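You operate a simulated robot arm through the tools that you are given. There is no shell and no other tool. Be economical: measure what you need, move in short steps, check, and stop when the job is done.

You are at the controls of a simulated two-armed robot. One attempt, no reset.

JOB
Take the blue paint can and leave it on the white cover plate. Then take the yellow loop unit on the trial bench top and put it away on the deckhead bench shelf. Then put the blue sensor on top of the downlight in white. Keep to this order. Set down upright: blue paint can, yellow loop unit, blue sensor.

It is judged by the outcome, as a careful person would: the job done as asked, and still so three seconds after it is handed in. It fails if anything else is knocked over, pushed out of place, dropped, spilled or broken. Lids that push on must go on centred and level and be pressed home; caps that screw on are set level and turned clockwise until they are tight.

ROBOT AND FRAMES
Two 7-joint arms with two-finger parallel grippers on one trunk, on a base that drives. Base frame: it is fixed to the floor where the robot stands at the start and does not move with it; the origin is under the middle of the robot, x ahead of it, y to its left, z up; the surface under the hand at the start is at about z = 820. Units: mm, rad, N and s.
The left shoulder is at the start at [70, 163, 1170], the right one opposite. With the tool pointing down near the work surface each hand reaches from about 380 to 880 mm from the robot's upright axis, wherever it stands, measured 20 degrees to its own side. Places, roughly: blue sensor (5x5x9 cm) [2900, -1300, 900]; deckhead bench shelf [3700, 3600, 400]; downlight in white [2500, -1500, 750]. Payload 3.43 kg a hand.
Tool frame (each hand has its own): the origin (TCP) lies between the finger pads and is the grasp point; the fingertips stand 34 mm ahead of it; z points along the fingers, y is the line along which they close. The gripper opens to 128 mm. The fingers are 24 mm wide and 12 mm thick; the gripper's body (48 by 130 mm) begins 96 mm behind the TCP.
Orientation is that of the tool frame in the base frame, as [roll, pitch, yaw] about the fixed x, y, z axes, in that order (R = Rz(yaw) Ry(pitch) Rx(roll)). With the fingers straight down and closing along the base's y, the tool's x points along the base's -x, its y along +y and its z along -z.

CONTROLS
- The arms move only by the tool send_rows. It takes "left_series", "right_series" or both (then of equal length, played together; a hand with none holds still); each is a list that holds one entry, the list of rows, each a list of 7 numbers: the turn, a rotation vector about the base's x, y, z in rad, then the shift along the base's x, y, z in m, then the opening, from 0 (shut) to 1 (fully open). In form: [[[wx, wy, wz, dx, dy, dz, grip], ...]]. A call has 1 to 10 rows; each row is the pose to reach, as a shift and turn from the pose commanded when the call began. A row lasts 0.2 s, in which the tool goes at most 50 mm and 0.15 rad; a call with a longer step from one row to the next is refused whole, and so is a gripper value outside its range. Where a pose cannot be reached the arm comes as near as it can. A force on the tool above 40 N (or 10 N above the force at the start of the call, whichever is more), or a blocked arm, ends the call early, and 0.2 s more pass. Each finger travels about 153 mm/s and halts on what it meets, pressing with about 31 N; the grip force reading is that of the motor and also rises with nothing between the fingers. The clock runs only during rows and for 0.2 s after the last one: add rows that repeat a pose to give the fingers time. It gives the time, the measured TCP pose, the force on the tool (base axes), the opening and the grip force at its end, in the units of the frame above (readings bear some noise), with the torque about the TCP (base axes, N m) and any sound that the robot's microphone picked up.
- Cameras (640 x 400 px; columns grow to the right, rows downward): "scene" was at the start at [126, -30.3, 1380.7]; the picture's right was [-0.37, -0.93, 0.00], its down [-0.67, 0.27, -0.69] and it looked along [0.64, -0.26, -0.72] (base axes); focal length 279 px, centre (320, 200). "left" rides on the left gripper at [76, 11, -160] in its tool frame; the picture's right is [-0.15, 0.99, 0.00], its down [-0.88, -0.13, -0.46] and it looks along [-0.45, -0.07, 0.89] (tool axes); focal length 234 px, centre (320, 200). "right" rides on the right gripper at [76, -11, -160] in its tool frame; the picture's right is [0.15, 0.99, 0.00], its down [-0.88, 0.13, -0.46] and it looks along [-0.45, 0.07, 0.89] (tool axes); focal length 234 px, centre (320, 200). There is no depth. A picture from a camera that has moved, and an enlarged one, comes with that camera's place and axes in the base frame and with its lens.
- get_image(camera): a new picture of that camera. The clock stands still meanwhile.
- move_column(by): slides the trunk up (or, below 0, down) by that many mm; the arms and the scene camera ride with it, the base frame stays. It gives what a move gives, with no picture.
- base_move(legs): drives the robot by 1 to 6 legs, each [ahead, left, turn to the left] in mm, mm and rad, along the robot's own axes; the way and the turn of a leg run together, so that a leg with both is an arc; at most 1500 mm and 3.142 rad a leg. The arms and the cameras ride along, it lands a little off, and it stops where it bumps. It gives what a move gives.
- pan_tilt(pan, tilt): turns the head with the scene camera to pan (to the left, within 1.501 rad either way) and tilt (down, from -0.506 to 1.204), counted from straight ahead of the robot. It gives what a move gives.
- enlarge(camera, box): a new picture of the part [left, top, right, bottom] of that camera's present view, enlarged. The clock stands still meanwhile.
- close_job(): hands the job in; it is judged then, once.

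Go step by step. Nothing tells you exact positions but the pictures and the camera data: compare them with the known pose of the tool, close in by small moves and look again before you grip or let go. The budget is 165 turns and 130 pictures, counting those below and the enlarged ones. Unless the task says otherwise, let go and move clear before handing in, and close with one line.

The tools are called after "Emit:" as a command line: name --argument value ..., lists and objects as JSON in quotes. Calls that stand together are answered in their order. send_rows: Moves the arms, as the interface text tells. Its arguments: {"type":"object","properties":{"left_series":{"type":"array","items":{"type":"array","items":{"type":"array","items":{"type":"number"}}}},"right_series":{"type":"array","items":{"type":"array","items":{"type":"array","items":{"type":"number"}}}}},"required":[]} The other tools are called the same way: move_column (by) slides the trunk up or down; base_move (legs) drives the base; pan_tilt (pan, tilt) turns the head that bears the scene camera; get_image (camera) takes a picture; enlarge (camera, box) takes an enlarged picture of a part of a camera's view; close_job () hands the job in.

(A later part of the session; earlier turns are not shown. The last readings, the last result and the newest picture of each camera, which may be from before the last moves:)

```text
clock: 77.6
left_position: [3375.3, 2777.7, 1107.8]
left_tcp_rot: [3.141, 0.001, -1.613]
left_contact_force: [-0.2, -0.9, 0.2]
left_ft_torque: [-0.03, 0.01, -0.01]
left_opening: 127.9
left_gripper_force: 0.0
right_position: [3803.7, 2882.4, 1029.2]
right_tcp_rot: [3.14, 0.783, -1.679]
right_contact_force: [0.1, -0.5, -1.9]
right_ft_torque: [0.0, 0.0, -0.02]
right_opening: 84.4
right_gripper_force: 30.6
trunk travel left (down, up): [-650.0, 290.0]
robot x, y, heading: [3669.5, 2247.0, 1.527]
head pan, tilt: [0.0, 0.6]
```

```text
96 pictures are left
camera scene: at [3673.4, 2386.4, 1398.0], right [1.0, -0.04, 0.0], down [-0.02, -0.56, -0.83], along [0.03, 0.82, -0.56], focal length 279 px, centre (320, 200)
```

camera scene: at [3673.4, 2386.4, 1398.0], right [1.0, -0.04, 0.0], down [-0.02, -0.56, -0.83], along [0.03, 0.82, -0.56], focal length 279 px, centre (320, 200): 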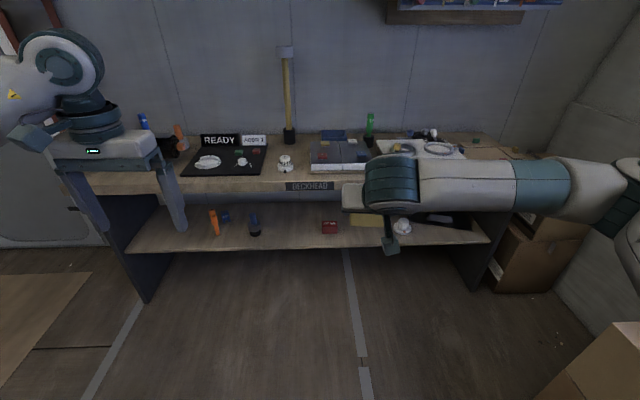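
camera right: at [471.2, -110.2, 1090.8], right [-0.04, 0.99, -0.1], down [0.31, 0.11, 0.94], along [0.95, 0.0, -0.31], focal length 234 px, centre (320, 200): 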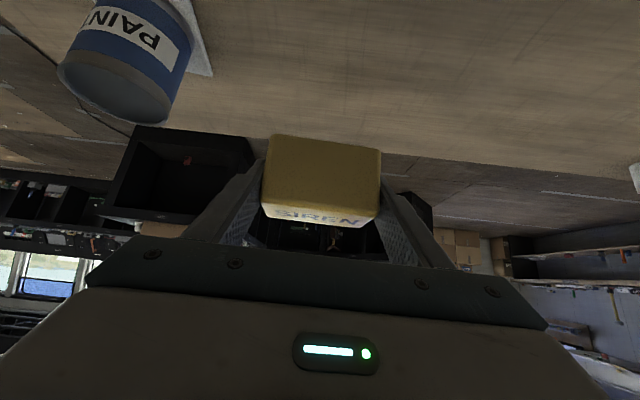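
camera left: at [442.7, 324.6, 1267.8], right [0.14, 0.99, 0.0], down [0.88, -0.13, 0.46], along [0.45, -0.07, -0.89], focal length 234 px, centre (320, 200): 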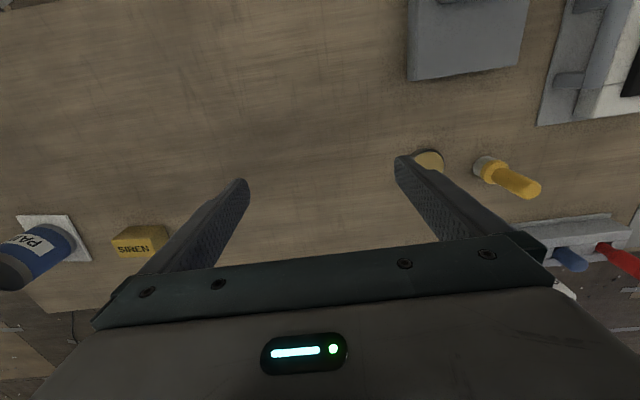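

The shelf surface is at z≈395 with its front at y≈3430 and the bench underside at about z=725. There is a free spot near [3565, 3530] between the blue and red objects. I'll pull the left arm back and drive closer, aligned with that gap.

Emit:
send_rows --left_series '[[[0, 0, 0, 0, -0.04, 0, 1], [0, 0, 0, 0, -0.08, 0, 1], [0, 0, 0, 0, -0.12, 0, 1], [0, 0, 0, 0, -0.15, 0, 1], [0, 0, 0, 0, -0.15, 0, 1]]]'

Emit:
base_move --legs '[[0, 0, 0.043], [0, 215, 0], [340, 0, 0]]'

Emit:
get_image --camera "scene"

Emit:
get_image --camera "right"

```text
clock: 78.8
left_position: [3374.8, 2628.5, 1106.2]
left_tcp_rot: [3.141, -0.001, -1.61]
left_contact_force: [0.1, 0.5, -0.4]
left_ft_torque: [-0.01, -0.03, -0.02]
left_opening: 128.0
left_gripper_force: 0.0
right_position: [3802.5, 2882.7, 1028.7]
right_tcp_rot: [3.141, 0.784, -1.677]
right_contact_force: [0.4, 0.5, -1.0]
right_ft_torque: [-0.01, 0.0, 0.0]
right_opening: 84.7
right_gripper_force: 30.4
trunk travel left (down, up): [-650.0, 290.0]
robot x, y, heading: [3665.5, 2241.6, 1.526]
head pan, tilt: [0.0, 0.6]
```

```text
clock: 82.7
left_position: [3145.5, 2959.3, 1105.3]
left_tcp_rot: [-3.14, 0.0, -1.566]
left_contact_force: [-1.0, 0.3, 0.4]
left_ft_torque: [-0.03, -0.01, -0.01]
left_opening: 128.1
left_gripper_force: 0.1
right_position: [3562.0, 3231.0, 1030.5]
right_tcp_rot: [-3.141, 0.784, -1.633]
right_contact_force: [0.6, 0.0, -2.6]
right_ft_torque: [0.01, 0.01, -0.03]
right_opening: 84.7
right_gripper_force: 30.6
trunk travel left (down, up): [-650.0, 290.0]
robot x, y, heading: [3455.2, 2594.6, 1.572]
head pan, tilt: [0.0, 0.6]
```

```text
95 pictures are left
camera scene: at [3453.9, 2729.9, 1398.0], right [1.0, 0.0, 0.0], down [0.0, -0.57, -0.82], along [0.0, 0.82, -0.57], focal length 279 px, centre (320, 200)
```

scene: 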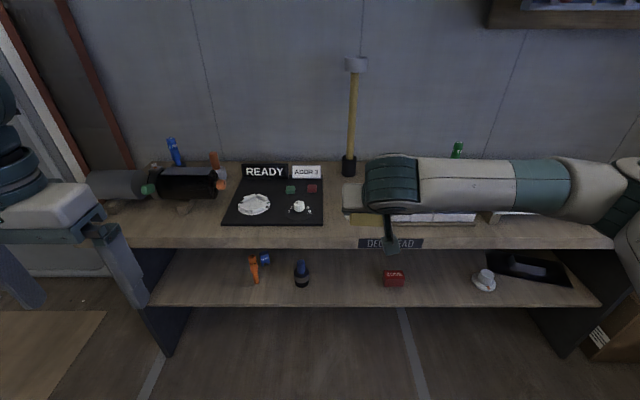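

```text
94 pictures are left
camera right: at [3562.0, 3064.0, 1090.2], right [-0.99, -0.04, -0.1], down [-0.11, 0.31, 0.94], along [-0.01, 0.95, -0.31], focal length 234 px, centre (320, 200)
```

right: 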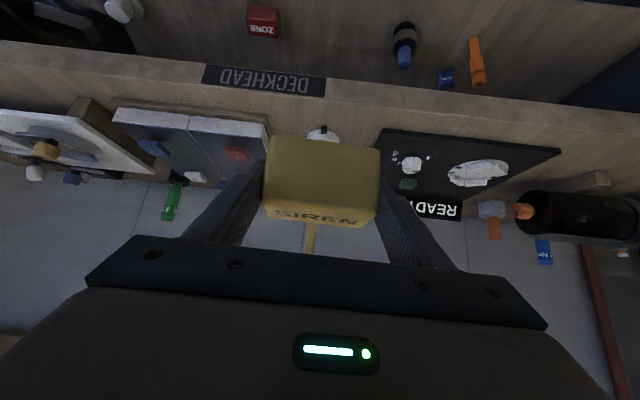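

Geometry is confirmed, and the gap is centred near x=3567. I'll lower the trunk so the box comes to shelf height while still in front of the bench.

Emit:
move_column --by -550

Emit:
pan_tilt --pan -0.2 --tilt 0.45

Emit:
get_image --camera "scene"

Emit:
get_image --camera "right"

Emit:
get_image --camera "left"

```text
refused: -550 is not a number from -400 to 400
```

```text
clock: 83.4
left_position: [3145.4, 2958.2, 1105.1]
left_tcp_rot: [-3.141, 0.002, -1.567]
left_contact_force: [0.1, 0.3, -0.5]
left_ft_torque: [0.01, -0.02, 0.0]
left_opening: 127.9
left_gripper_force: 0.0
right_position: [3562.2, 3230.7, 1030.5]
right_tcp_rot: [-3.14, 0.783, -1.634]
right_contact_force: [-0.7, -0.5, -1.4]
right_ft_torque: [-0.02, 0.0, 0.01]
right_opening: 84.8
right_gripper_force: 31.3
trunk travel left (down, up): [-650.0, 290.0]
robot x, y, heading: [3454.3, 2591.3, 1.569]
head pan, tilt: [-0.201, 0.45]
```

```text
93 pictures are left
camera scene: at [3472.2, 2731.6, 1411.5], right [0.98, -0.2, 0.0], down [-0.09, -0.43, -0.9], along [0.18, 0.88, -0.44], focal length 279 px, centre (320, 200)
```

scene: 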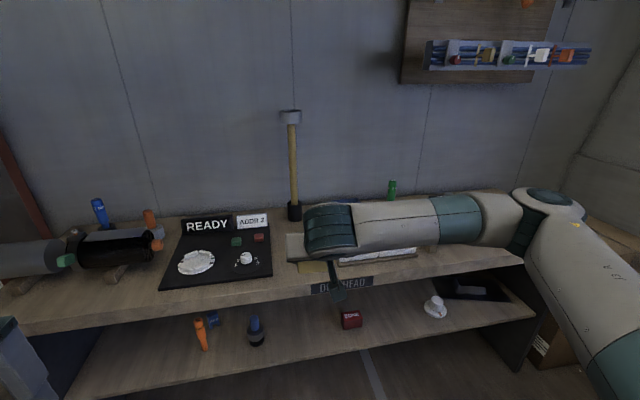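

```text
92 pictures are left
camera right: at [3561.9, 3063.9, 1090.1], right [-0.99, -0.04, -0.1], down [-0.11, 0.31, 0.94], along [-0.01, 0.95, -0.31], focal length 234 px, centre (320, 200)
```

right: 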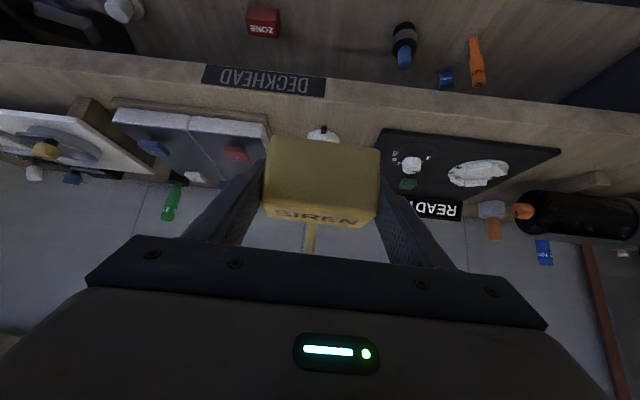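

```text
91 pictures are left
camera left: at [3134.5, 2883.8, 1265.8], right [-0.99, 0.14, 0.0], down [0.13, 0.88, 0.46], along [0.07, 0.45, -0.89], focal length 234 px, centre (320, 200)
```

left: 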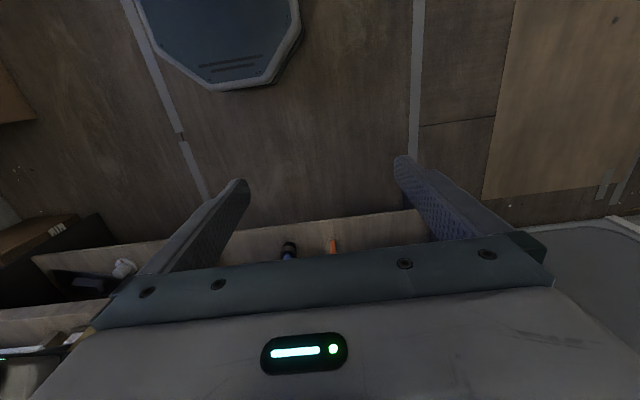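

The trunk moves at most 400 mm per call, so I'll lower in two steps.

Emit:
move_column --by -400

Emit:
move_column --by -150

Emit:
get_image --camera "scene"

Emit:
get_image --camera "right"

```text
clock: 87.3
left_position: [3144.5, 2959.0, 706.7]
left_tcp_rot: [3.141, -0.001, -1.565]
left_contact_force: [1.1, -0.9, 0.6]
left_ft_torque: [-0.01, 0.0, -0.02]
left_opening: 127.9
left_gripper_force: 0.1
right_position: [3561.9, 3231.0, 628.8]
right_tcp_rot: [3.141, 0.784, -1.633]
right_contact_force: [0.7, 0.3, -1.4]
right_ft_torque: [-0.03, 0.0, 0.02]
right_opening: 84.5
right_gripper_force: 30.9
trunk travel left (down, up): [-250.0, 690.0]
robot x, y, heading: [3460.5, 2589.7, 1.571]
head pan, tilt: [-0.201, 0.45]
```

```text
clock: 89.0
left_position: [3145.1, 2958.4, 555.0]
left_tcp_rot: [-3.141, 0.0, -1.566]
left_contact_force: [0.4, -0.4, -0.1]
left_ft_torque: [-0.01, 0.01, 0.0]
left_opening: 127.9
left_gripper_force: 0.1
right_position: [3561.2, 3231.0, 479.2]
right_tcp_rot: [-3.14, 0.783, -1.635]
right_contact_force: [-0.2, 0.0, -1.5]
right_ft_torque: [-0.04, -0.02, 0.01]
right_opening: 84.4
right_gripper_force: 30.8
trunk travel left (down, up): [-100.0, 840.0]
robot x, y, heading: [3452.7, 2587.2, 1.571]
head pan, tilt: [-0.201, 0.45]
```

```text
90 pictures are left
camera scene: at [3472.3, 2731.2, 861.6], right [0.98, -0.2, 0.0], down [-0.09, -0.43, -0.9], along [0.18, 0.88, -0.44], focal length 279 px, centre (320, 200)
```

scene: 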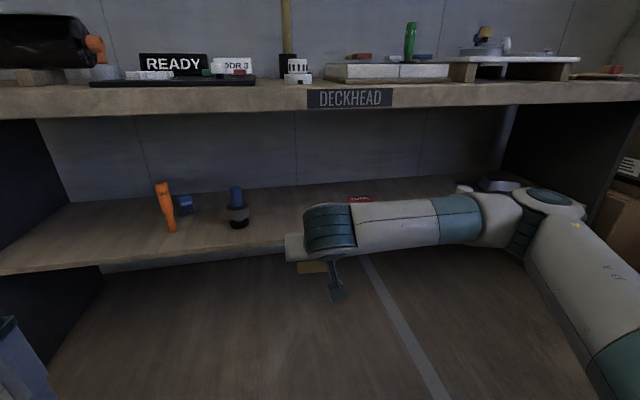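

```text
89 pictures are left
camera right: at [3562.0, 3063.6, 540.4], right [-0.99, -0.04, -0.1], down [-0.11, 0.31, 0.94], along [-0.01, 0.95, -0.31], focal length 234 px, centre (320, 200)
```

right: 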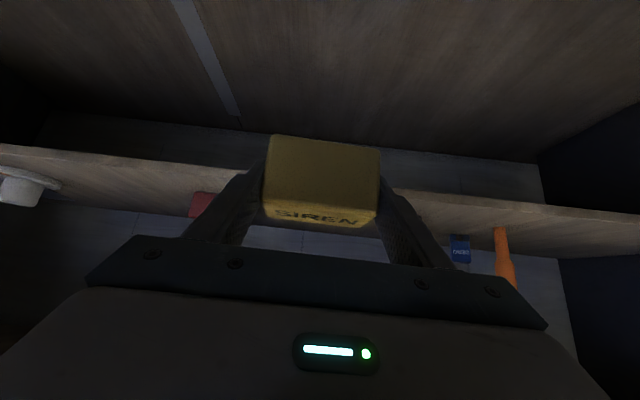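

Box bottom is about 45 mm above shelf level. I'll drive ahead to bring it in over the shelf.

Emit:
base_move --legs '[[150, 0, 0], [105, 0, 0]]'

Emit:
get_image --camera "scene"

Emit:
get_image --camera "right"

```text
clock: 91.2
left_position: [3145.2, 3208.5, 554.8]
left_tcp_rot: [3.141, 0.0, -1.565]
left_contact_force: [0.4, 0.5, 0.3]
left_ft_torque: [0.02, -0.01, 0.01]
left_opening: 128.0
left_gripper_force: 0.1
right_position: [3560.3, 3481.0, 481.3]
right_tcp_rot: [3.142, 0.784, -1.633]
right_contact_force: [-0.2, -0.3, -1.5]
right_ft_torque: [-0.01, 0.0, 0.0]
right_opening: 84.7
right_gripper_force: 30.7
trunk travel left (down, up): [-100.0, 840.0]
robot x, y, heading: [3453.1, 2843.4, 1.571]
head pan, tilt: [-0.201, 0.45]
```

```text
88 pictures are left
camera scene: at [3471.2, 2982.5, 861.5], right [0.98, -0.2, 0.0], down [-0.09, -0.43, -0.9], along [0.18, 0.88, -0.44], focal length 279 px, centre (320, 200)
```

scene: 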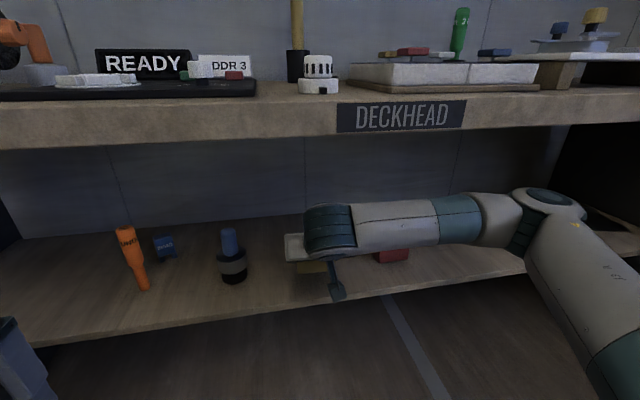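

```text
87 pictures are left
camera right: at [3560.4, 3314.9, 540.1], right [-0.99, -0.04, -0.1], down [-0.11, 0.31, 0.94], along [-0.01, 0.95, -0.31], focal length 234 px, centre (320, 200)
```

right: 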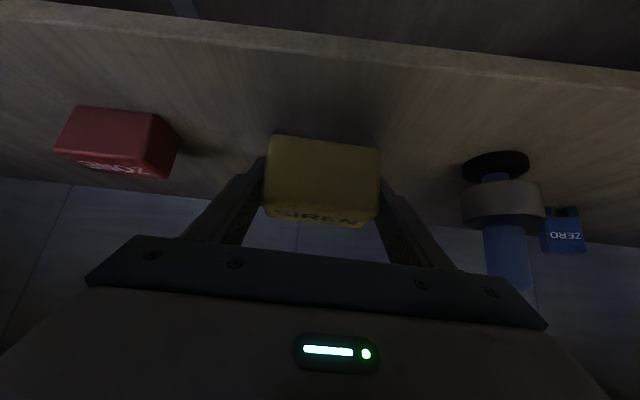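

The box is over the shelf in the gap, about 30 mm inside the front edge. I'll nudge it 20 mm deeper and lower.

Emit:
send_rows --right_series '[[[0, 0, 0, 0.003, 0.02, 0, 0.4], [0, 0, 0, 0.003, 0.02, -0.015, 0.4], [0, 0, 0, 0.003, 0.02, -0.03, 0.4], [0, 0, 0, 0.003, 0.02, -0.038, 0.4], [0, 0, 0, 0.003, 0.02, -0.041, 0.4], [0, 0, 0, 0.003, 0.02, -0.041, 0.4]]]'

Emit:
get_image --camera "right"

```text
clock: 92.5
left_position: [3143.5, 3208.8, 555.0]
left_tcp_rot: [3.14, 0.0, -1.565]
left_contact_force: [0.0, 1.1, -0.2]
left_ft_torque: [-0.01, -0.01, 0.0]
left_opening: 128.2
left_gripper_force: 0.0
right_position: [3563.1, 3502.3, 439.7]
right_tcp_rot: [3.141, 0.783, -1.632]
right_contact_force: [-0.1, 1.0, -0.6]
right_ft_torque: [0.01, 0.01, -0.03]
right_opening: 84.5
right_gripper_force: 30.5
trunk travel left (down, up): [-100.0, 840.0]
robot x, y, heading: [3452.4, 2840.7, 1.575]
head pan, tilt: [-0.201, 0.45]
```

```text
86 pictures are left
camera right: at [3563.4, 3335.1, 499.6], right [-0.99, -0.04, -0.1], down [-0.11, 0.31, 0.94], along [-0.01, 0.95, -0.31], focal length 234 px, centre (320, 200)
```

right: 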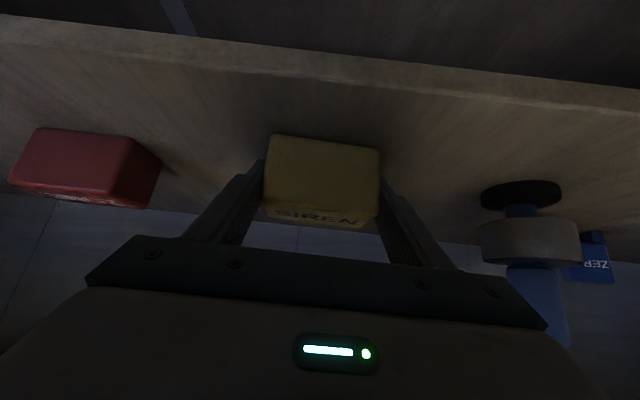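

Still a few millimetres of air, so I continue down in small steps until contact.

Emit:
send_rows --right_series '[[[0, 0, 0, 0, 0, -0.002, 0.4], [0, 0, 0, 0, 0, -0.004, 0.4], [0, 0, 0, 0, 0, -0.006, 0.4], [0, 0, 0, 0, 0, -0.006, 0.4]]]'

```text
clock: 93.5
left_position: [3143.4, 3208.8, 557.4]
left_tcp_rot: [-3.139, 0.003, -1.566]
left_contact_force: [-0.8, -0.2, -0.9]
left_ft_torque: [-0.02, 0.01, -0.01]
left_opening: 128.1
left_gripper_force: 0.0
right_position: [3562.8, 3501.1, 435.3]
right_tcp_rot: [3.139, 0.79, -1.633]
right_contact_force: [3.3, 2.0, 24.1]
right_ft_torque: [0.13, -0.23, 0.05]
right_opening: 84.5
right_gripper_force: 30.9
trunk travel left (down, up): [-100.0, 840.0]
robot x, y, heading: [3450.2, 2844.9, 1.578]
head pan, tilt: [-0.201, 0.45]
```

Contact. I'll relieve the load, open fully, and withdraw back along the tool axis.

Emit:
send_rows --right_series '[[[0, 0, 0, 0, 0, 0.003, 0.4], [0, 0, 0, 0, 0, 0.003, 0.6], [0, 0, 0, 0, 0, 0.003, 0.75], [0, 0, 0, 0, 0, 0.003, 0.9], [0, 0, 0, 0, 0, 0.003, 1], [0, 0, 0, 0, 0, 0.003, 1], [0, 0, 0, 0, -0.02, 0.018, 1], [0, 0, 0, 0, -0.05, 0.045, 1], [0, 0, 0, 0, -0.08, 0.07, 1], [0, 0, 0, 0, -0.1, 0.08, 1]]]'

Emit:
get_image --camera "right"

```text
clock: 95.8
left_position: [3145.2, 3208.3, 556.4]
left_tcp_rot: [3.141, -0.001, -1.565]
left_contact_force: [-0.7, 0.0, -0.2]
left_ft_torque: [-0.01, -0.02, 0.01]
left_opening: 128.0
left_gripper_force: 0.0
right_position: [3564.0, 3401.4, 511.3]
right_tcp_rot: [3.141, 0.784, -1.632]
right_contact_force: [0.3, 0.4, -0.8]
right_ft_torque: [-0.01, 0.03, 0.04]
right_opening: 128.0
right_gripper_force: 0.1
trunk travel left (down, up): [-100.0, 840.0]
robot x, y, heading: [3450.3, 2842.9, 1.574]
head pan, tilt: [-0.201, 0.45]
```

```text
85 pictures are left
camera right: at [3564.8, 3234.8, 572.1], right [-0.99, -0.04, -0.1], down [-0.11, 0.31, 0.94], along [-0.01, 0.95, -0.31], focal length 234 px, centre (320, 200)
```

right: 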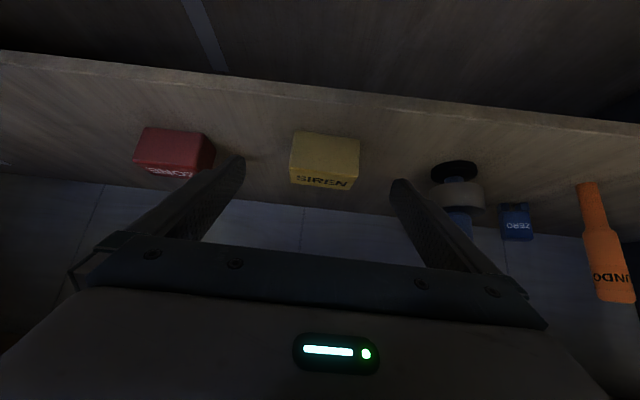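

The siren box stands upright on the shelf. I'll back away, raise the trunk and verify.

Emit:
base_move --legs '[[-600, 0, 0]]'

Emit:
move_column --by 400

Emit:
enlarge --camera "scene" --box '[160, 150, 420, 330]'

Emit:
move_column --by 150

```text
clock: 99.1
left_position: [3145.7, 2610.9, 555.7]
left_tcp_rot: [-3.141, -0.001, -1.567]
left_contact_force: [0.0, -0.4, 0.0]
left_ft_torque: [-0.01, 0.02, 0.02]
left_opening: 128.1
left_gripper_force: 0.0
right_position: [3567.7, 2803.0, 512.8]
right_tcp_rot: [-3.14, 0.783, -1.631]
right_contact_force: [0.9, 0.1, 0.3]
right_ft_torque: [0.02, 0.0, -0.01]
right_opening: 128.2
right_gripper_force: 0.1
trunk travel left (down, up): [-100.0, 840.0]
robot x, y, heading: [3456.2, 2244.0, 1.574]
head pan, tilt: [-0.201, 0.45]
```

```text
clock: 103.0
left_position: [3146.8, 2611.2, 955.8]
left_tcp_rot: [-3.141, -0.002, -1.565]
left_contact_force: [1.3, -0.6, -0.5]
left_ft_torque: [0.03, -0.02, -0.03]
left_opening: 128.1
left_gripper_force: 0.0
right_position: [3566.1, 2804.0, 911.7]
right_tcp_rot: [-3.141, 0.784, -1.634]
right_contact_force: [0.3, -0.3, -1.2]
right_ft_torque: [0.02, 0.02, 0.03]
right_opening: 128.0
right_gripper_force: 0.0
trunk travel left (down, up): [-500.0, 440.0]
robot x, y, heading: [3457.2, 2243.9, 1.577]
head pan, tilt: [-0.201, 0.45]
```

```text
2.22 times, centred on (290, 240) of scene
camera zoom: at [3473.4, 2384.0, 1261.5], right [0.98, -0.2, 0.0], down [-0.08, -0.43, -0.9], along [0.18, 0.88, -0.44], focal length 620 px, centre (387, 111)
```

zoom: 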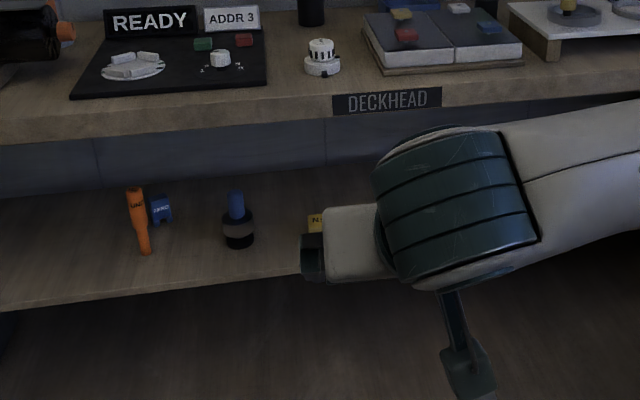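

```text
clock: 104.7
left_position: [3146.1, 2610.5, 1105.6]
left_tcp_rot: [-3.141, 0.001, -1.565]
left_contact_force: [0.6, -0.3, 0.4]
left_ft_torque: [-0.01, 0.02, 0.0]
left_opening: 128.0
left_gripper_force: 0.1
right_position: [3565.8, 2803.4, 1061.5]
right_tcp_rot: [-3.141, 0.784, -1.631]
right_contact_force: [0.2, 0.2, 0.3]
right_ft_torque: [0.01, -0.01, 0.0]
right_opening: 128.2
right_gripper_force: 0.1
trunk travel left (down, up): [-650.0, 290.0]
robot x, y, heading: [3452.6, 2242.5, 1.577]
head pan, tilt: [-0.201, 0.45]
```

The siren is on the shelf. Now I drive back the same way to the black console with the sensor and downlight.

Emit:
base_move --legs '[[0, 1050, 0], [0, 1030, 0], [-1500, 0, 0], [-1500, 0, 0], [-500, 0, 0], [0, 0, -1.577]]'

Emit:
pan_tilt --pan 0 --tilt 0.4

Emit:
get_image --camera "scene"

```text
clock: 135.7
left_position: [1726.6, -983.8, 1106.7]
left_tcp_rot: [3.141, 0.0, -3.1]
left_contact_force: [0.2, 0.5, 0.7]
left_ft_torque: [0.02, -0.02, 0.01]
left_opening: 128.2
left_gripper_force: 0.0
right_position: [1933.9, -1397.4, 1061.2]
right_tcp_rot: [3.141, 0.783, 3.118]
right_contact_force: [0.2, 0.7, 0.3]
right_ft_torque: [-0.02, 0.05, 0.02]
right_opening: 128.2
right_gripper_force: 0.1
trunk travel left (down, up): [-650.0, 290.0]
robot x, y, heading: [1370.9, -1304.9, 0.043]
head pan, tilt: [-0.201, 0.45]
```

```text
clock: 136.5
left_position: [1726.7, -984.1, 1105.6]
left_tcp_rot: [-3.141, -0.002, -3.1]
left_contact_force: [-0.4, 0.3, -0.6]
left_ft_torque: [0.0, -0.02, -0.01]
left_opening: 127.9
left_gripper_force: 0.0
right_position: [1934.7, -1397.6, 1061.2]
right_tcp_rot: [-3.141, 0.782, 3.118]
right_contact_force: [-0.1, -0.5, 1.0]
right_ft_torque: [-0.01, 0.02, -0.01]
right_opening: 127.7
right_gripper_force: 0.0
trunk travel left (down, up): [-650.0, 290.0]
robot x, y, heading: [1371.5, -1309.5, 0.039]
head pan, tilt: [0.0, 0.4]
```

```text
83 pictures are left
camera scene: at [1514.6, -1300.7, 1416.2], right [0.04, -1.0, 0.0], down [-0.39, -0.02, -0.92], along [0.92, 0.04, -0.39], focal length 279 px, centre (320, 200)
```

scene: 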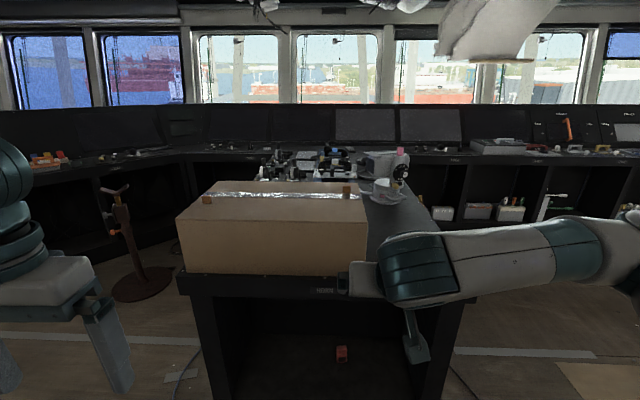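

Behind the cardboard box I see a cluster of small things on the pedestal top. I'll zoom in.

Emit:
enlarge --camera "scene" --box '[240, 130, 440, 250]'

Emit:
enlarge --camera "scene" --box '[340, 135, 430, 210]'

```text
3.20 times, centred on (340, 190) of scene
camera zoom: at [1514.6, -1300.7, 1416.2], right [0.04, -1.0, 0.0], down [-0.39, -0.02, -0.92], along [0.92, 0.04, -0.39], focal length 893 px, centre (256, 232)
```

zoom: 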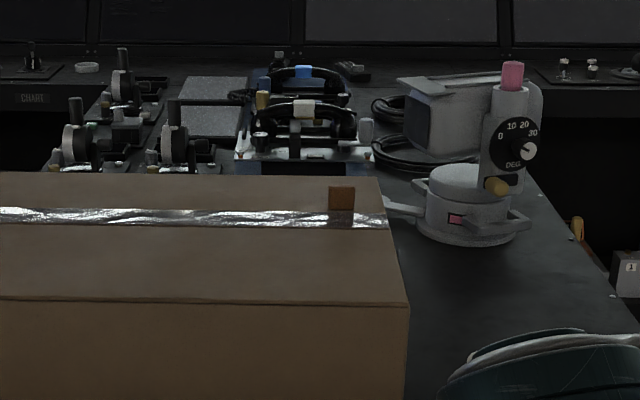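

```text
5.33 times, centred on (385, 172) of scene
camera zoom: at [1514.6, -1300.7, 1416.2], right [0.04, -1.0, 0.0], down [-0.39, -0.02, -0.92], along [0.92, 0.04, -0.39], focal length 1488 px, centre (-27, 347)
```

zoom: 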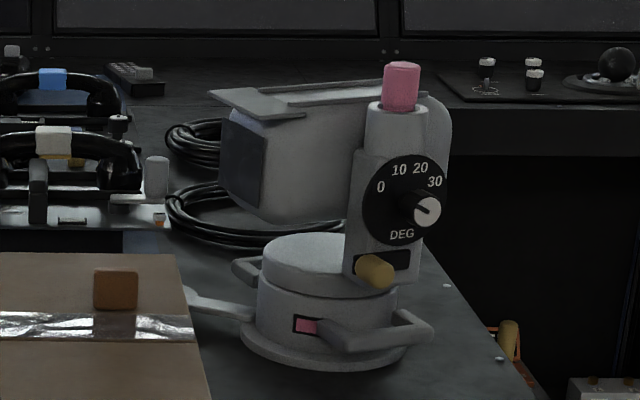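

The sensor and downlight seem hidden behind the cardboard box and my right hand. I'll pull the right hand back to vertical, raise the trunk and look again.

Emit:
send_rows --right_series '[[[0.003, 0.13, 0, -0.02, -0.03, 0, 1], [0.006, 0.26, 0, -0.04, -0.06, 0, 1], [0.009, 0.39, 0, -0.06, -0.09, 0, 1], [0.012, 0.52, 0, -0.08, -0.12, 0, 1], [0.015, 0.65, 0, -0.1, -0.15, 0, 1], [0.018, 0.784, 0, -0.12, -0.18, 0, 1], [0.018, 0.784, 0, -0.14, -0.2, 0, 1], [0.018, 0.784, 0, -0.15, -0.22, 0, 1], [0.018, 0.784, 0, -0.15, -0.22, 0, 1]]]'

Emit:
move_column --by 285

Emit:
pan_tilt --pan -0.05 --tilt 0.65

Emit:
get_image --camera "scene"

Emit:
enlarge --camera "scene" --box '[220, 60, 460, 210]'

```text
clock: 138.5
left_position: [1725.6, -985.2, 1106.2]
left_tcp_rot: [-3.141, 0.001, -3.1]
left_contact_force: [0.3, 0.5, 0.7]
left_ft_torque: [-0.02, 0.0, -0.02]
left_opening: 128.3
left_gripper_force: 0.0
right_position: [1783.1, -1617.9, 1059.5]
right_tcp_rot: [-3.14, 0.0, 3.116]
right_contact_force: [0.2, 0.0, 0.2]
right_ft_torque: [-0.02, 0.0, 0.02]
right_opening: 128.1
right_gripper_force: 0.1
trunk travel left (down, up): [-650.0, 290.0]
robot x, y, heading: [1375.0, -1305.5, 0.042]
head pan, tilt: [0.0, 0.4]
```

```text
clock: 141.3
left_position: [1726.6, -986.0, 1390.4]
left_tcp_rot: [3.142, 0.001, -3.1]
left_contact_force: [0.3, 0.1, -0.3]
left_ft_torque: [0.01, -0.02, 0.02]
left_opening: 128.1
left_gripper_force: 0.2
right_position: [1783.4, -1618.1, 1343.9]
right_tcp_rot: [-3.14, 0.0, 3.117]
right_contact_force: [-0.2, -0.8, -1.1]
right_ft_torque: [-0.03, -0.02, 0.0]
right_opening: 128.2
right_gripper_force: 0.1
trunk travel left (down, up): [-935.0, 5.0]
robot x, y, heading: [1371.9, -1305.2, 0.042]
head pan, tilt: [0.0, 0.4]
```

```text
clock: 142.1
left_position: [1727.6, -984.2, 1391.1]
left_tcp_rot: [3.141, 0.0, -3.1]
left_contact_force: [0.3, 0.0, 0.3]
left_ft_torque: [-0.05, 0.0, 0.01]
left_opening: 128.1
left_gripper_force: 0.1
right_position: [1782.7, -1618.1, 1342.9]
right_tcp_rot: [-3.139, 0.0, 3.115]
right_contact_force: [-0.1, -0.1, 0.4]
right_ft_torque: [-0.02, 0.01, -0.01]
right_opening: 128.0
right_gripper_force: 0.2
trunk travel left (down, up): [-935.0, 5.0]
robot x, y, heading: [1370.6, -1304.3, 0.037]
head pan, tilt: [-0.051, 0.649]
```

```text
80 pictures are left
camera scene: at [1509.0, -1305.4, 1678.8], right [-0.01, -1.0, 0.0], down [-0.6, 0.01, -0.8], along [0.8, -0.01, -0.6], focal length 279 px, centre (320, 200)
```

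scene: 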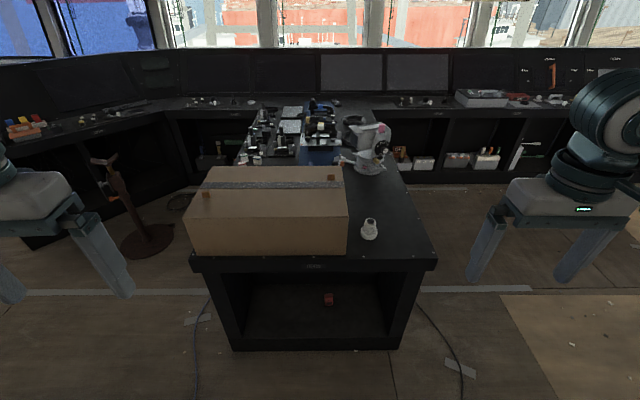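

```text
2.67 times, centred on (340, 135) of scene
camera zoom: at [1509.0, -1305.4, 1678.8], right [-0.01, -1.0, 0.0], down [-0.6, 0.01, -0.8], along [0.8, -0.01, -0.6], focal length 744 px, centre (267, 373)
```

zoom: 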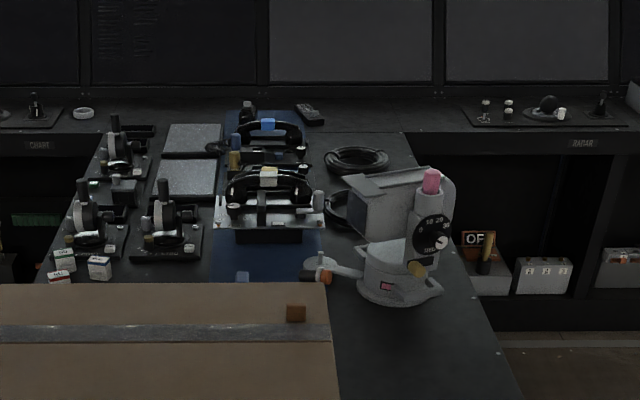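

The downlight is the white item at the pedestal's front right, and the blue sensor's top just peeks out behind the cardboard box. I'll drive nearer with the hands high and look down.

Emit:
base_move --legs '[[400, 0, -0.04]]'

Emit:
pan_tilt --pan 0 --tilt 0.8

Emit:
get_image --camera "scene"

Emit:
get_image --camera "left"

Emit:
get_image --camera "right"

```text
clock: 144.6
left_position: [2134.4, -988.1, 1391.5]
left_tcp_rot: [-3.141, 0.002, -3.133]
left_contact_force: [-0.4, 0.0, -0.1]
left_ft_torque: [-0.02, 0.0, 0.0]
left_opening: 127.8
left_gripper_force: 0.1
right_position: [2170.5, -1622.6, 1345.1]
right_tcp_rot: [3.14, 0.0, 3.086]
right_contact_force: [0.4, -0.1, 0.4]
right_ft_torque: [0.0, -0.06, 0.04]
right_opening: 128.0
right_gripper_force: 0.1
trunk travel left (down, up): [-935.0, 5.0]
robot x, y, heading: [1773.4, -1295.7, 0.006]
head pan, tilt: [-0.051, 0.649]
```

```text
clock: 145.3
left_position: [2137.4, -987.2, 1390.3]
left_tcp_rot: [3.141, 0.003, -3.133]
left_contact_force: [0.0, 0.1, -0.1]
left_ft_torque: [0.0, 0.0, 0.0]
left_opening: 127.9
left_gripper_force: 0.0
right_position: [2172.7, -1622.1, 1343.9]
right_tcp_rot: [-3.14, 0.0, 3.084]
right_contact_force: [0.2, 0.1, 0.0]
right_ft_torque: [0.0, -0.01, -0.01]
right_opening: 128.0
right_gripper_force: 0.0
trunk travel left (down, up): [-935.0, 5.0]
robot x, y, heading: [1769.8, -1300.4, 0.008]
head pan, tilt: [0.0, 0.799]
```

```text
78 pictures are left
camera scene: at [1902.6, -1296.1, 1666.2], right [0.01, -1.0, 0.0], down [-0.72, 0.0, -0.7], along [0.7, 0.0, -0.72], focal length 279 px, centre (320, 200)
```

scene: 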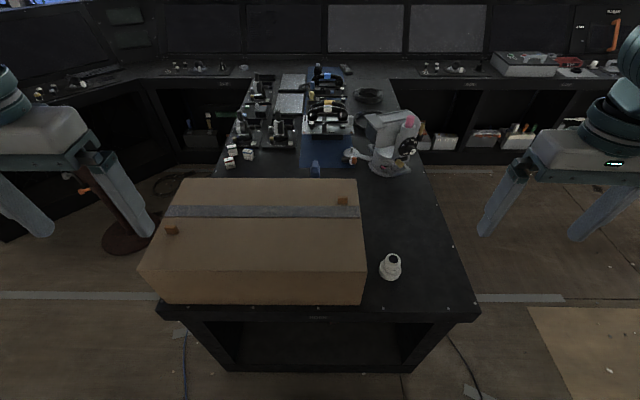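

```text
77 pictures are left
camera left: at [2061.1, -976.2, 1550.9], right [0.14, 0.99, 0.0], down [0.88, -0.12, 0.46], along [0.45, -0.06, -0.89], focal length 234 px, centre (320, 200)
```

left: 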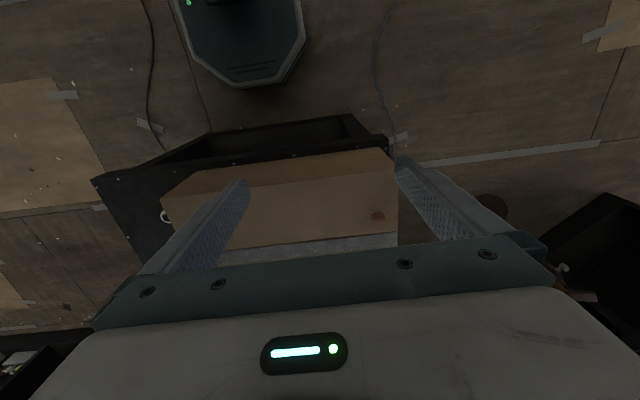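

```text
76 pictures are left
camera right: at [2095.4, -1628.6, 1504.5], right [-0.09, 1.0, 0.0], down [0.89, 0.08, 0.46], along [0.45, 0.04, -0.89], focal length 234 px, centre (320, 200)
```

right: 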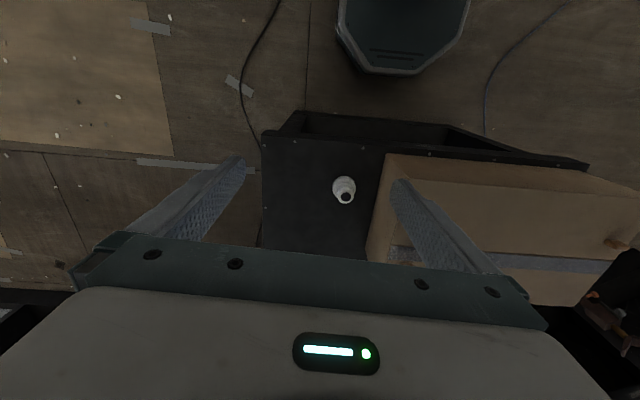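

Emit:
enlarge --camera "scene" --box '[215, 100, 455, 250]'

Emit:
enlarge --camera "scene" --box '[280, 130, 360, 190]'

Emit:
enlarge --camera "scene" --box '[340, 230, 440, 310]'

```text
2.67 times, centred on (335, 175) of scene
camera zoom: at [1902.6, -1296.1, 1666.2], right [0.01, -1.0, 0.0], down [-0.72, 0.0, -0.7], along [0.7, 0.0, -0.72], focal length 744 px, centre (280, 267)
```

zoom: 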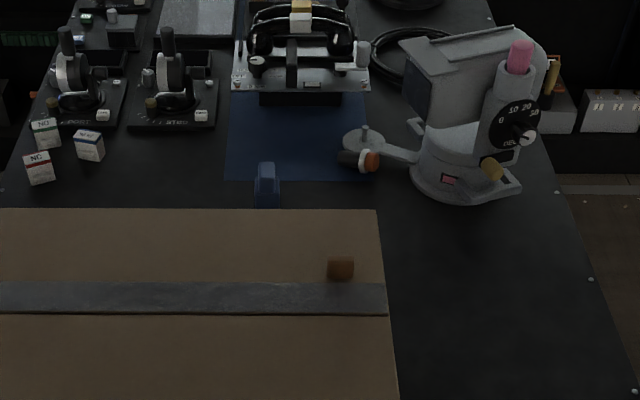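

```text
6.67 times, centred on (320, 160) of scene
camera zoom: at [1902.6, -1296.1, 1666.2], right [0.01, -1.0, 0.0], down [-0.72, 0.0, -0.7], along [0.7, 0.0, -0.72], focal length 1860 px, centre (320, 467)
```

zoom: 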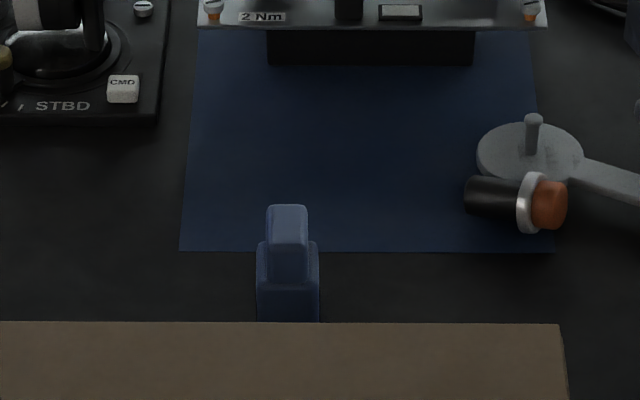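

```text
5.00 times, centred on (390, 270) of scene
camera zoom: at [1902.6, -1296.1, 1666.2], right [0.01, -1.0, 0.0], down [-0.72, 0.0, -0.7], along [0.7, 0.0, -0.72], focal length 1395 px, centre (-30, -150)
```

zoom: 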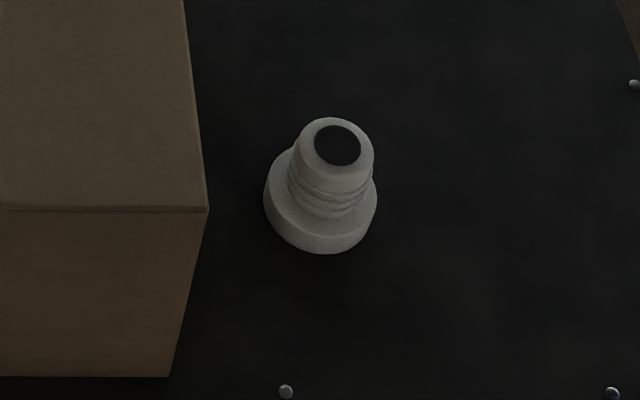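

The sensor stands at about [2945, -1273], behind the 214 mm tall carton and too far to reach from the front. The downlight is at about [2428, -1545]. The pedestal's left side is open floor, so I'll go round to that side and fetch the sensor from there.

Emit:
base_move --legs '[[-320, 0, 0], [0, 1000, 0], [1130, 0, 0]]'

Emit:
pan_tilt --pan -0.8 --tilt 0.7

Emit:
get_image --camera "scene"

Emit:
pan_tilt --pan 0.2 --tilt 0.7

Emit:
get_image --camera "scene"

```text
clock: 157.7
left_position: [3000.3, -28.4, 1390.7]
left_tcp_rot: [-3.141, 0.002, 3.115]
left_contact_force: [-0.6, 0.1, 0.3]
left_ft_torque: [-0.01, -0.01, 0.0]
left_opening: 128.0
left_gripper_force: 0.1
right_position: [3014.5, -662.7, 1344.3]
right_tcp_rot: [-3.139, 0.0, 3.05]
right_contact_force: [-0.3, -0.3, -0.9]
right_ft_torque: [-0.03, -0.02, -0.02]
right_opening: 127.9
right_gripper_force: 0.0
trunk travel left (down, up): [-935.0, 5.0]
robot x, y, heading: [2626.3, -325.6, -0.033]
head pan, tilt: [0.0, 0.799]
```

```text
clock: 158.9
left_position: [3002.5, -27.5, 1391.5]
left_tcp_rot: [-3.141, 0.001, 3.115]
left_contact_force: [0.7, 0.1, 0.2]
left_ft_torque: [-0.02, 0.02, -0.01]
left_opening: 127.8
left_gripper_force: 0.1
right_position: [3015.3, -663.2, 1345.0]
right_tcp_rot: [-3.14, 0.001, 3.05]
right_contact_force: [-0.5, -0.3, 0.0]
right_ft_torque: [0.0, -0.03, -0.03]
right_opening: 128.1
right_gripper_force: 0.1
trunk travel left (down, up): [-935.0, 5.0]
robot x, y, heading: [2626.1, -323.2, -0.026]
head pan, tilt: [-0.799, 0.7]
```

```text
72 pictures are left
camera scene: at [2733.2, -388.6, 1674.4], right [-0.74, -0.68, 0.0], down [-0.44, 0.47, -0.76], along [0.52, -0.56, -0.64], focal length 279 px, centre (320, 200)
```

scene: 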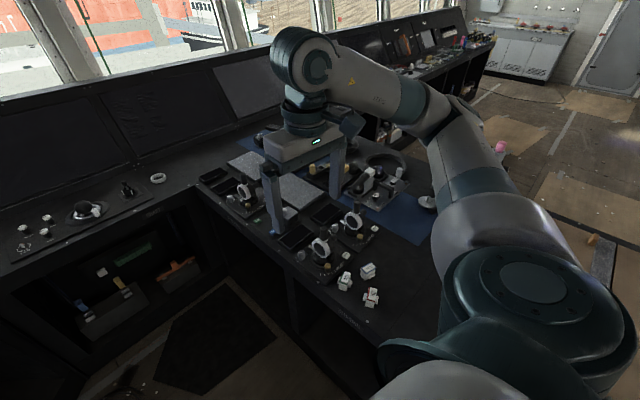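

```text
clock: 160.1
left_position: [3001.7, -27.7, 1390.7]
left_tcp_rot: [-3.141, 0.001, 3.115]
left_contact_force: [-0.4, 0.9, -0.3]
left_ft_torque: [0.03, -0.02, 0.01]
left_opening: 127.9
left_gripper_force: 0.0
right_position: [3013.9, -663.3, 1344.3]
right_tcp_rot: [-3.138, -0.001, 3.05]
right_contact_force: [0.3, 0.0, -0.3]
right_ft_torque: [0.02, 0.0, 0.05]
right_opening: 128.1
right_gripper_force: 0.0
trunk travel left (down, up): [-935.0, 5.0]
robot x, y, heading: [2623.3, -324.7, -0.025]
head pan, tilt: [0.201, 0.7]
```

```text
71 pictures are left
camera scene: at [2759.6, -311.6, 1674.4], right [0.17, -0.99, 0.0], down [-0.63, -0.11, -0.76], along [0.75, 0.13, -0.64], focal length 279 px, centre (320, 200)
```

scene: 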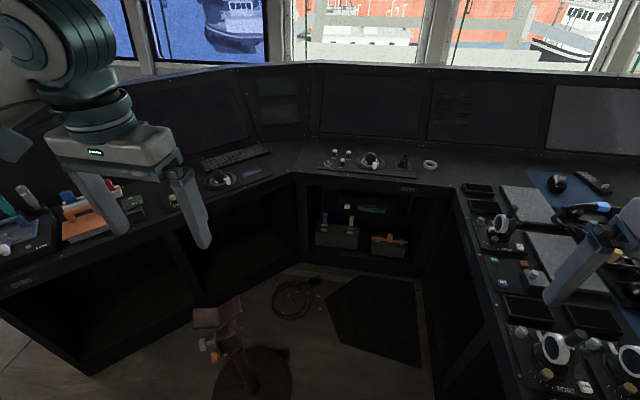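

There's room. I'll turn right to face the pedestal and strafe to line up with the sensor.

Emit:
base_move --legs '[[0, 0, -1.545], [0, 260, 0]]'

Emit:
pan_tilt --pan 0 --tilt 0.8

Emit:
get_image --camera "scene"

Emit:
get_image --camera "left"

```text
clock: 165.8
left_position: [3182.8, -698.3, 1392.2]
left_tcp_rot: [3.139, 0.001, 1.566]
left_contact_force: [-0.2, -0.2, -0.4]
left_ft_torque: [0.01, -0.03, 0.0]
left_opening: 128.1
left_gripper_force: 0.1
right_position: [2548.3, -723.2, 1343.1]
right_tcp_rot: [3.14, 0.0, 1.497]
right_contact_force: [-0.1, -0.3, 0.4]
right_ft_torque: [0.02, -0.06, -0.02]
right_opening: 128.3
right_gripper_force: 0.0
trunk travel left (down, up): [-935.0, 5.0]
robot x, y, heading: [2881.7, -323.8, -1.578]
head pan, tilt: [0.201, 0.7]
```

```text
clock: 166.5
left_position: [3186.8, -698.8, 1391.4]
left_tcp_rot: [-3.14, 0.003, 1.565]
left_contact_force: [0.5, 0.3, 0.3]
left_ft_torque: [0.04, 0.0, 0.02]
left_opening: 127.8
left_gripper_force: 0.0
right_position: [2550.9, -723.1, 1344.3]
right_tcp_rot: [-3.141, 0.0, 1.496]
right_contact_force: [-0.2, 0.8, 0.3]
right_ft_torque: [0.03, 0.02, 0.02]
right_opening: 128.0
right_gripper_force: 0.0
trunk travel left (down, up): [-935.0, 5.0]
robot x, y, heading: [2884.9, -326.3, -1.581]
head pan, tilt: [0.0, 0.799]
```

```text
70 pictures are left
camera scene: at [2882.1, -458.0, 1666.2], right [-1.0, 0.01, 0.0], down [0.01, 0.72, -0.7], along [-0.01, -0.7, -0.72], focal length 279 px, centre (320, 200)
```

scene: 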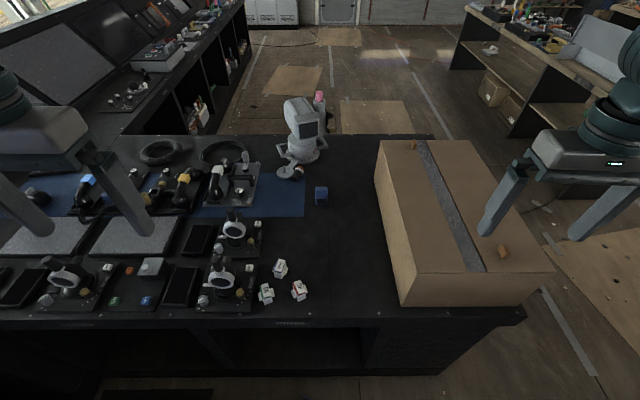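

```text
69 pictures are left
camera left: at [3197.9, -621.3, 1550.8], right [0.99, -0.15, 0.0], down [-0.14, -0.88, 0.46], along [-0.07, -0.45, -0.89], focal length 234 px, centre (320, 200)
```

left: 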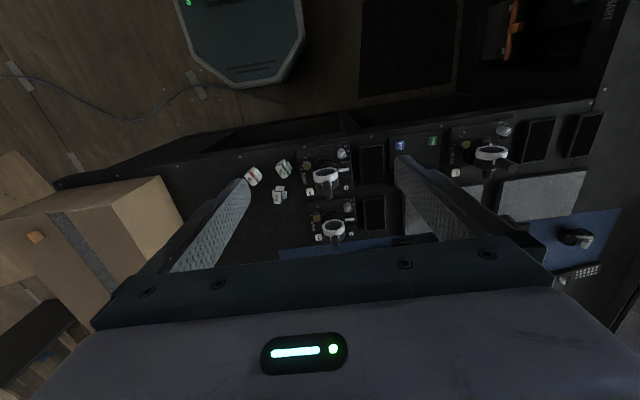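

Emit:
enlarge --camera "scene" --box '[280, 160, 360, 220]'

```text
6.67 times, centred on (320, 190) of scene
camera zoom: at [2882.1, -458.0, 1666.2], right [-1.0, 0.01, 0.0], down [0.01, 0.72, -0.7], along [-0.01, -0.7, -0.72], focal length 1860 px, centre (320, 267)
```

zoom: 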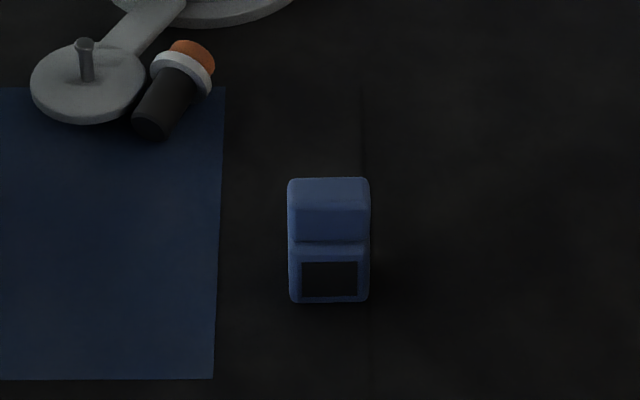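

Triangulating both views puts the pedestal top at z≈820, the sensor at about [2865, -1274] (50 mm wide, top ≈905) and the downlight at about [2383, -1525] with its top ≈905. I'll raise the right hand clear, move closer and lower the trunk.

Emit:
send_rows --right_series '[[[0, 0, 0, 0, 0, 0.04, 1], [0, 0, 0, 0, 0.01, 0.08, 1], [0, 0, 0, 0, 0.02, 0.12, 1], [0, 0, 0, 0, 0.04, 0.15, 1], [0, 0, 0, 0, 0.05, 0.18, 1], [0, 0, 0, 0, 0.05, 0.18, 1]]]'

Emit:
base_move --legs '[[0, -150, 0.01], [115, 0, 0]]'

Emit:
move_column --by -285

Emit:
get_image --camera "left"

Emit:
get_image --camera "scene"

```text
clock: 167.9
left_position: [3185.4, -698.5, 1390.4]
left_tcp_rot: [-3.141, 0.0, 1.562]
left_contact_force: [-0.8, -0.8, 0.5]
left_ft_torque: [0.0, 0.04, 0.02]
left_opening: 127.9
left_gripper_force: 0.0
right_position: [2547.8, -674.3, 1524.2]
right_tcp_rot: [-3.14, -0.004, 1.498]
right_contact_force: [-0.3, 0.4, 0.0]
right_ft_torque: [0.01, 0.02, -0.02]
right_opening: 128.0
right_gripper_force: 0.1
trunk travel left (down, up): [-935.0, 5.0]
robot x, y, heading: [2877.9, -328.0, -1.574]
head pan, tilt: [0.0, 0.799]
```

```text
clock: 170.1
left_position: [3042.1, -804.6, 1392.7]
left_tcp_rot: [3.141, 0.006, 1.579]
left_contact_force: [-0.4, 0.1, -0.2]
left_ft_torque: [-0.05, -0.02, -0.02]
left_opening: 127.9
left_gripper_force: 0.0
right_position: [2403.5, -786.5, 1526.5]
right_tcp_rot: [-3.14, 0.003, 1.512]
right_contact_force: [-0.2, 0.3, -0.1]
right_ft_torque: [-0.02, -0.02, 0.01]
right_opening: 128.0
right_gripper_force: 0.0
trunk travel left (down, up): [-935.0, 5.0]
robot x, y, heading: [2736.1, -443.5, -1.563]
head pan, tilt: [0.0, 0.799]
```

```text
clock: 173.0
left_position: [3042.0, -808.5, 1105.6]
left_tcp_rot: [-3.141, 0.003, 1.576]
left_contact_force: [-0.7, -0.3, 0.2]
left_ft_torque: [-0.01, 0.01, 0.02]
left_opening: 127.9
left_gripper_force: 0.2
right_position: [2404.0, -792.8, 1241.0]
right_tcp_rot: [3.141, 0.0, 1.512]
right_contact_force: [0.6, -0.4, 0.7]
right_ft_torque: [0.01, 0.06, -0.02]
right_opening: 128.1
right_gripper_force: 0.0
trunk travel left (down, up): [-650.0, 290.0]
robot x, y, heading: [2727.3, -443.1, -1.567]
head pan, tilt: [0.0, 0.799]
```

```text
67 pictures are left
camera left: at [3053.4, -732.0, 1266.0], right [0.99, -0.14, 0.0], down [-0.12, -0.88, 0.46], along [-0.06, -0.45, -0.89], focal length 234 px, centre (320, 200)
```

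left: 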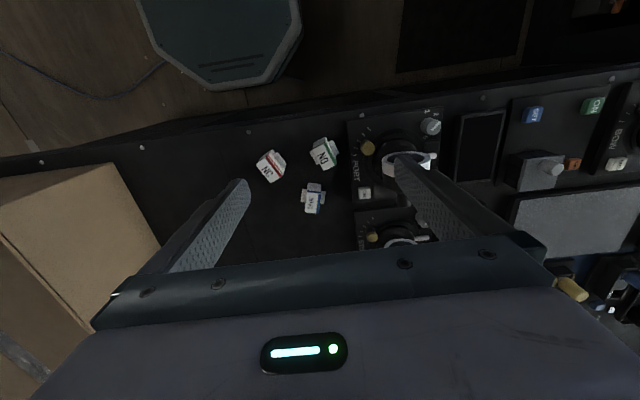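

```text
66 pictures are left
camera scene: at [2735.3, -572.9, 1381.2], right [-1.0, -0.01, 0.0], down [0.0, 0.72, -0.7], along [0.0, -0.7, -0.72], focal length 279 px, centre (320, 200)
```

scene: 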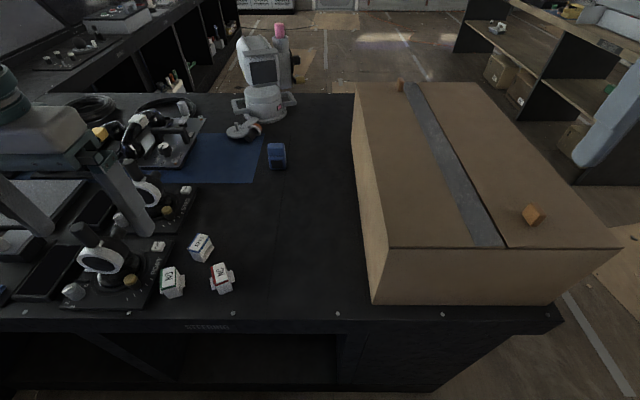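

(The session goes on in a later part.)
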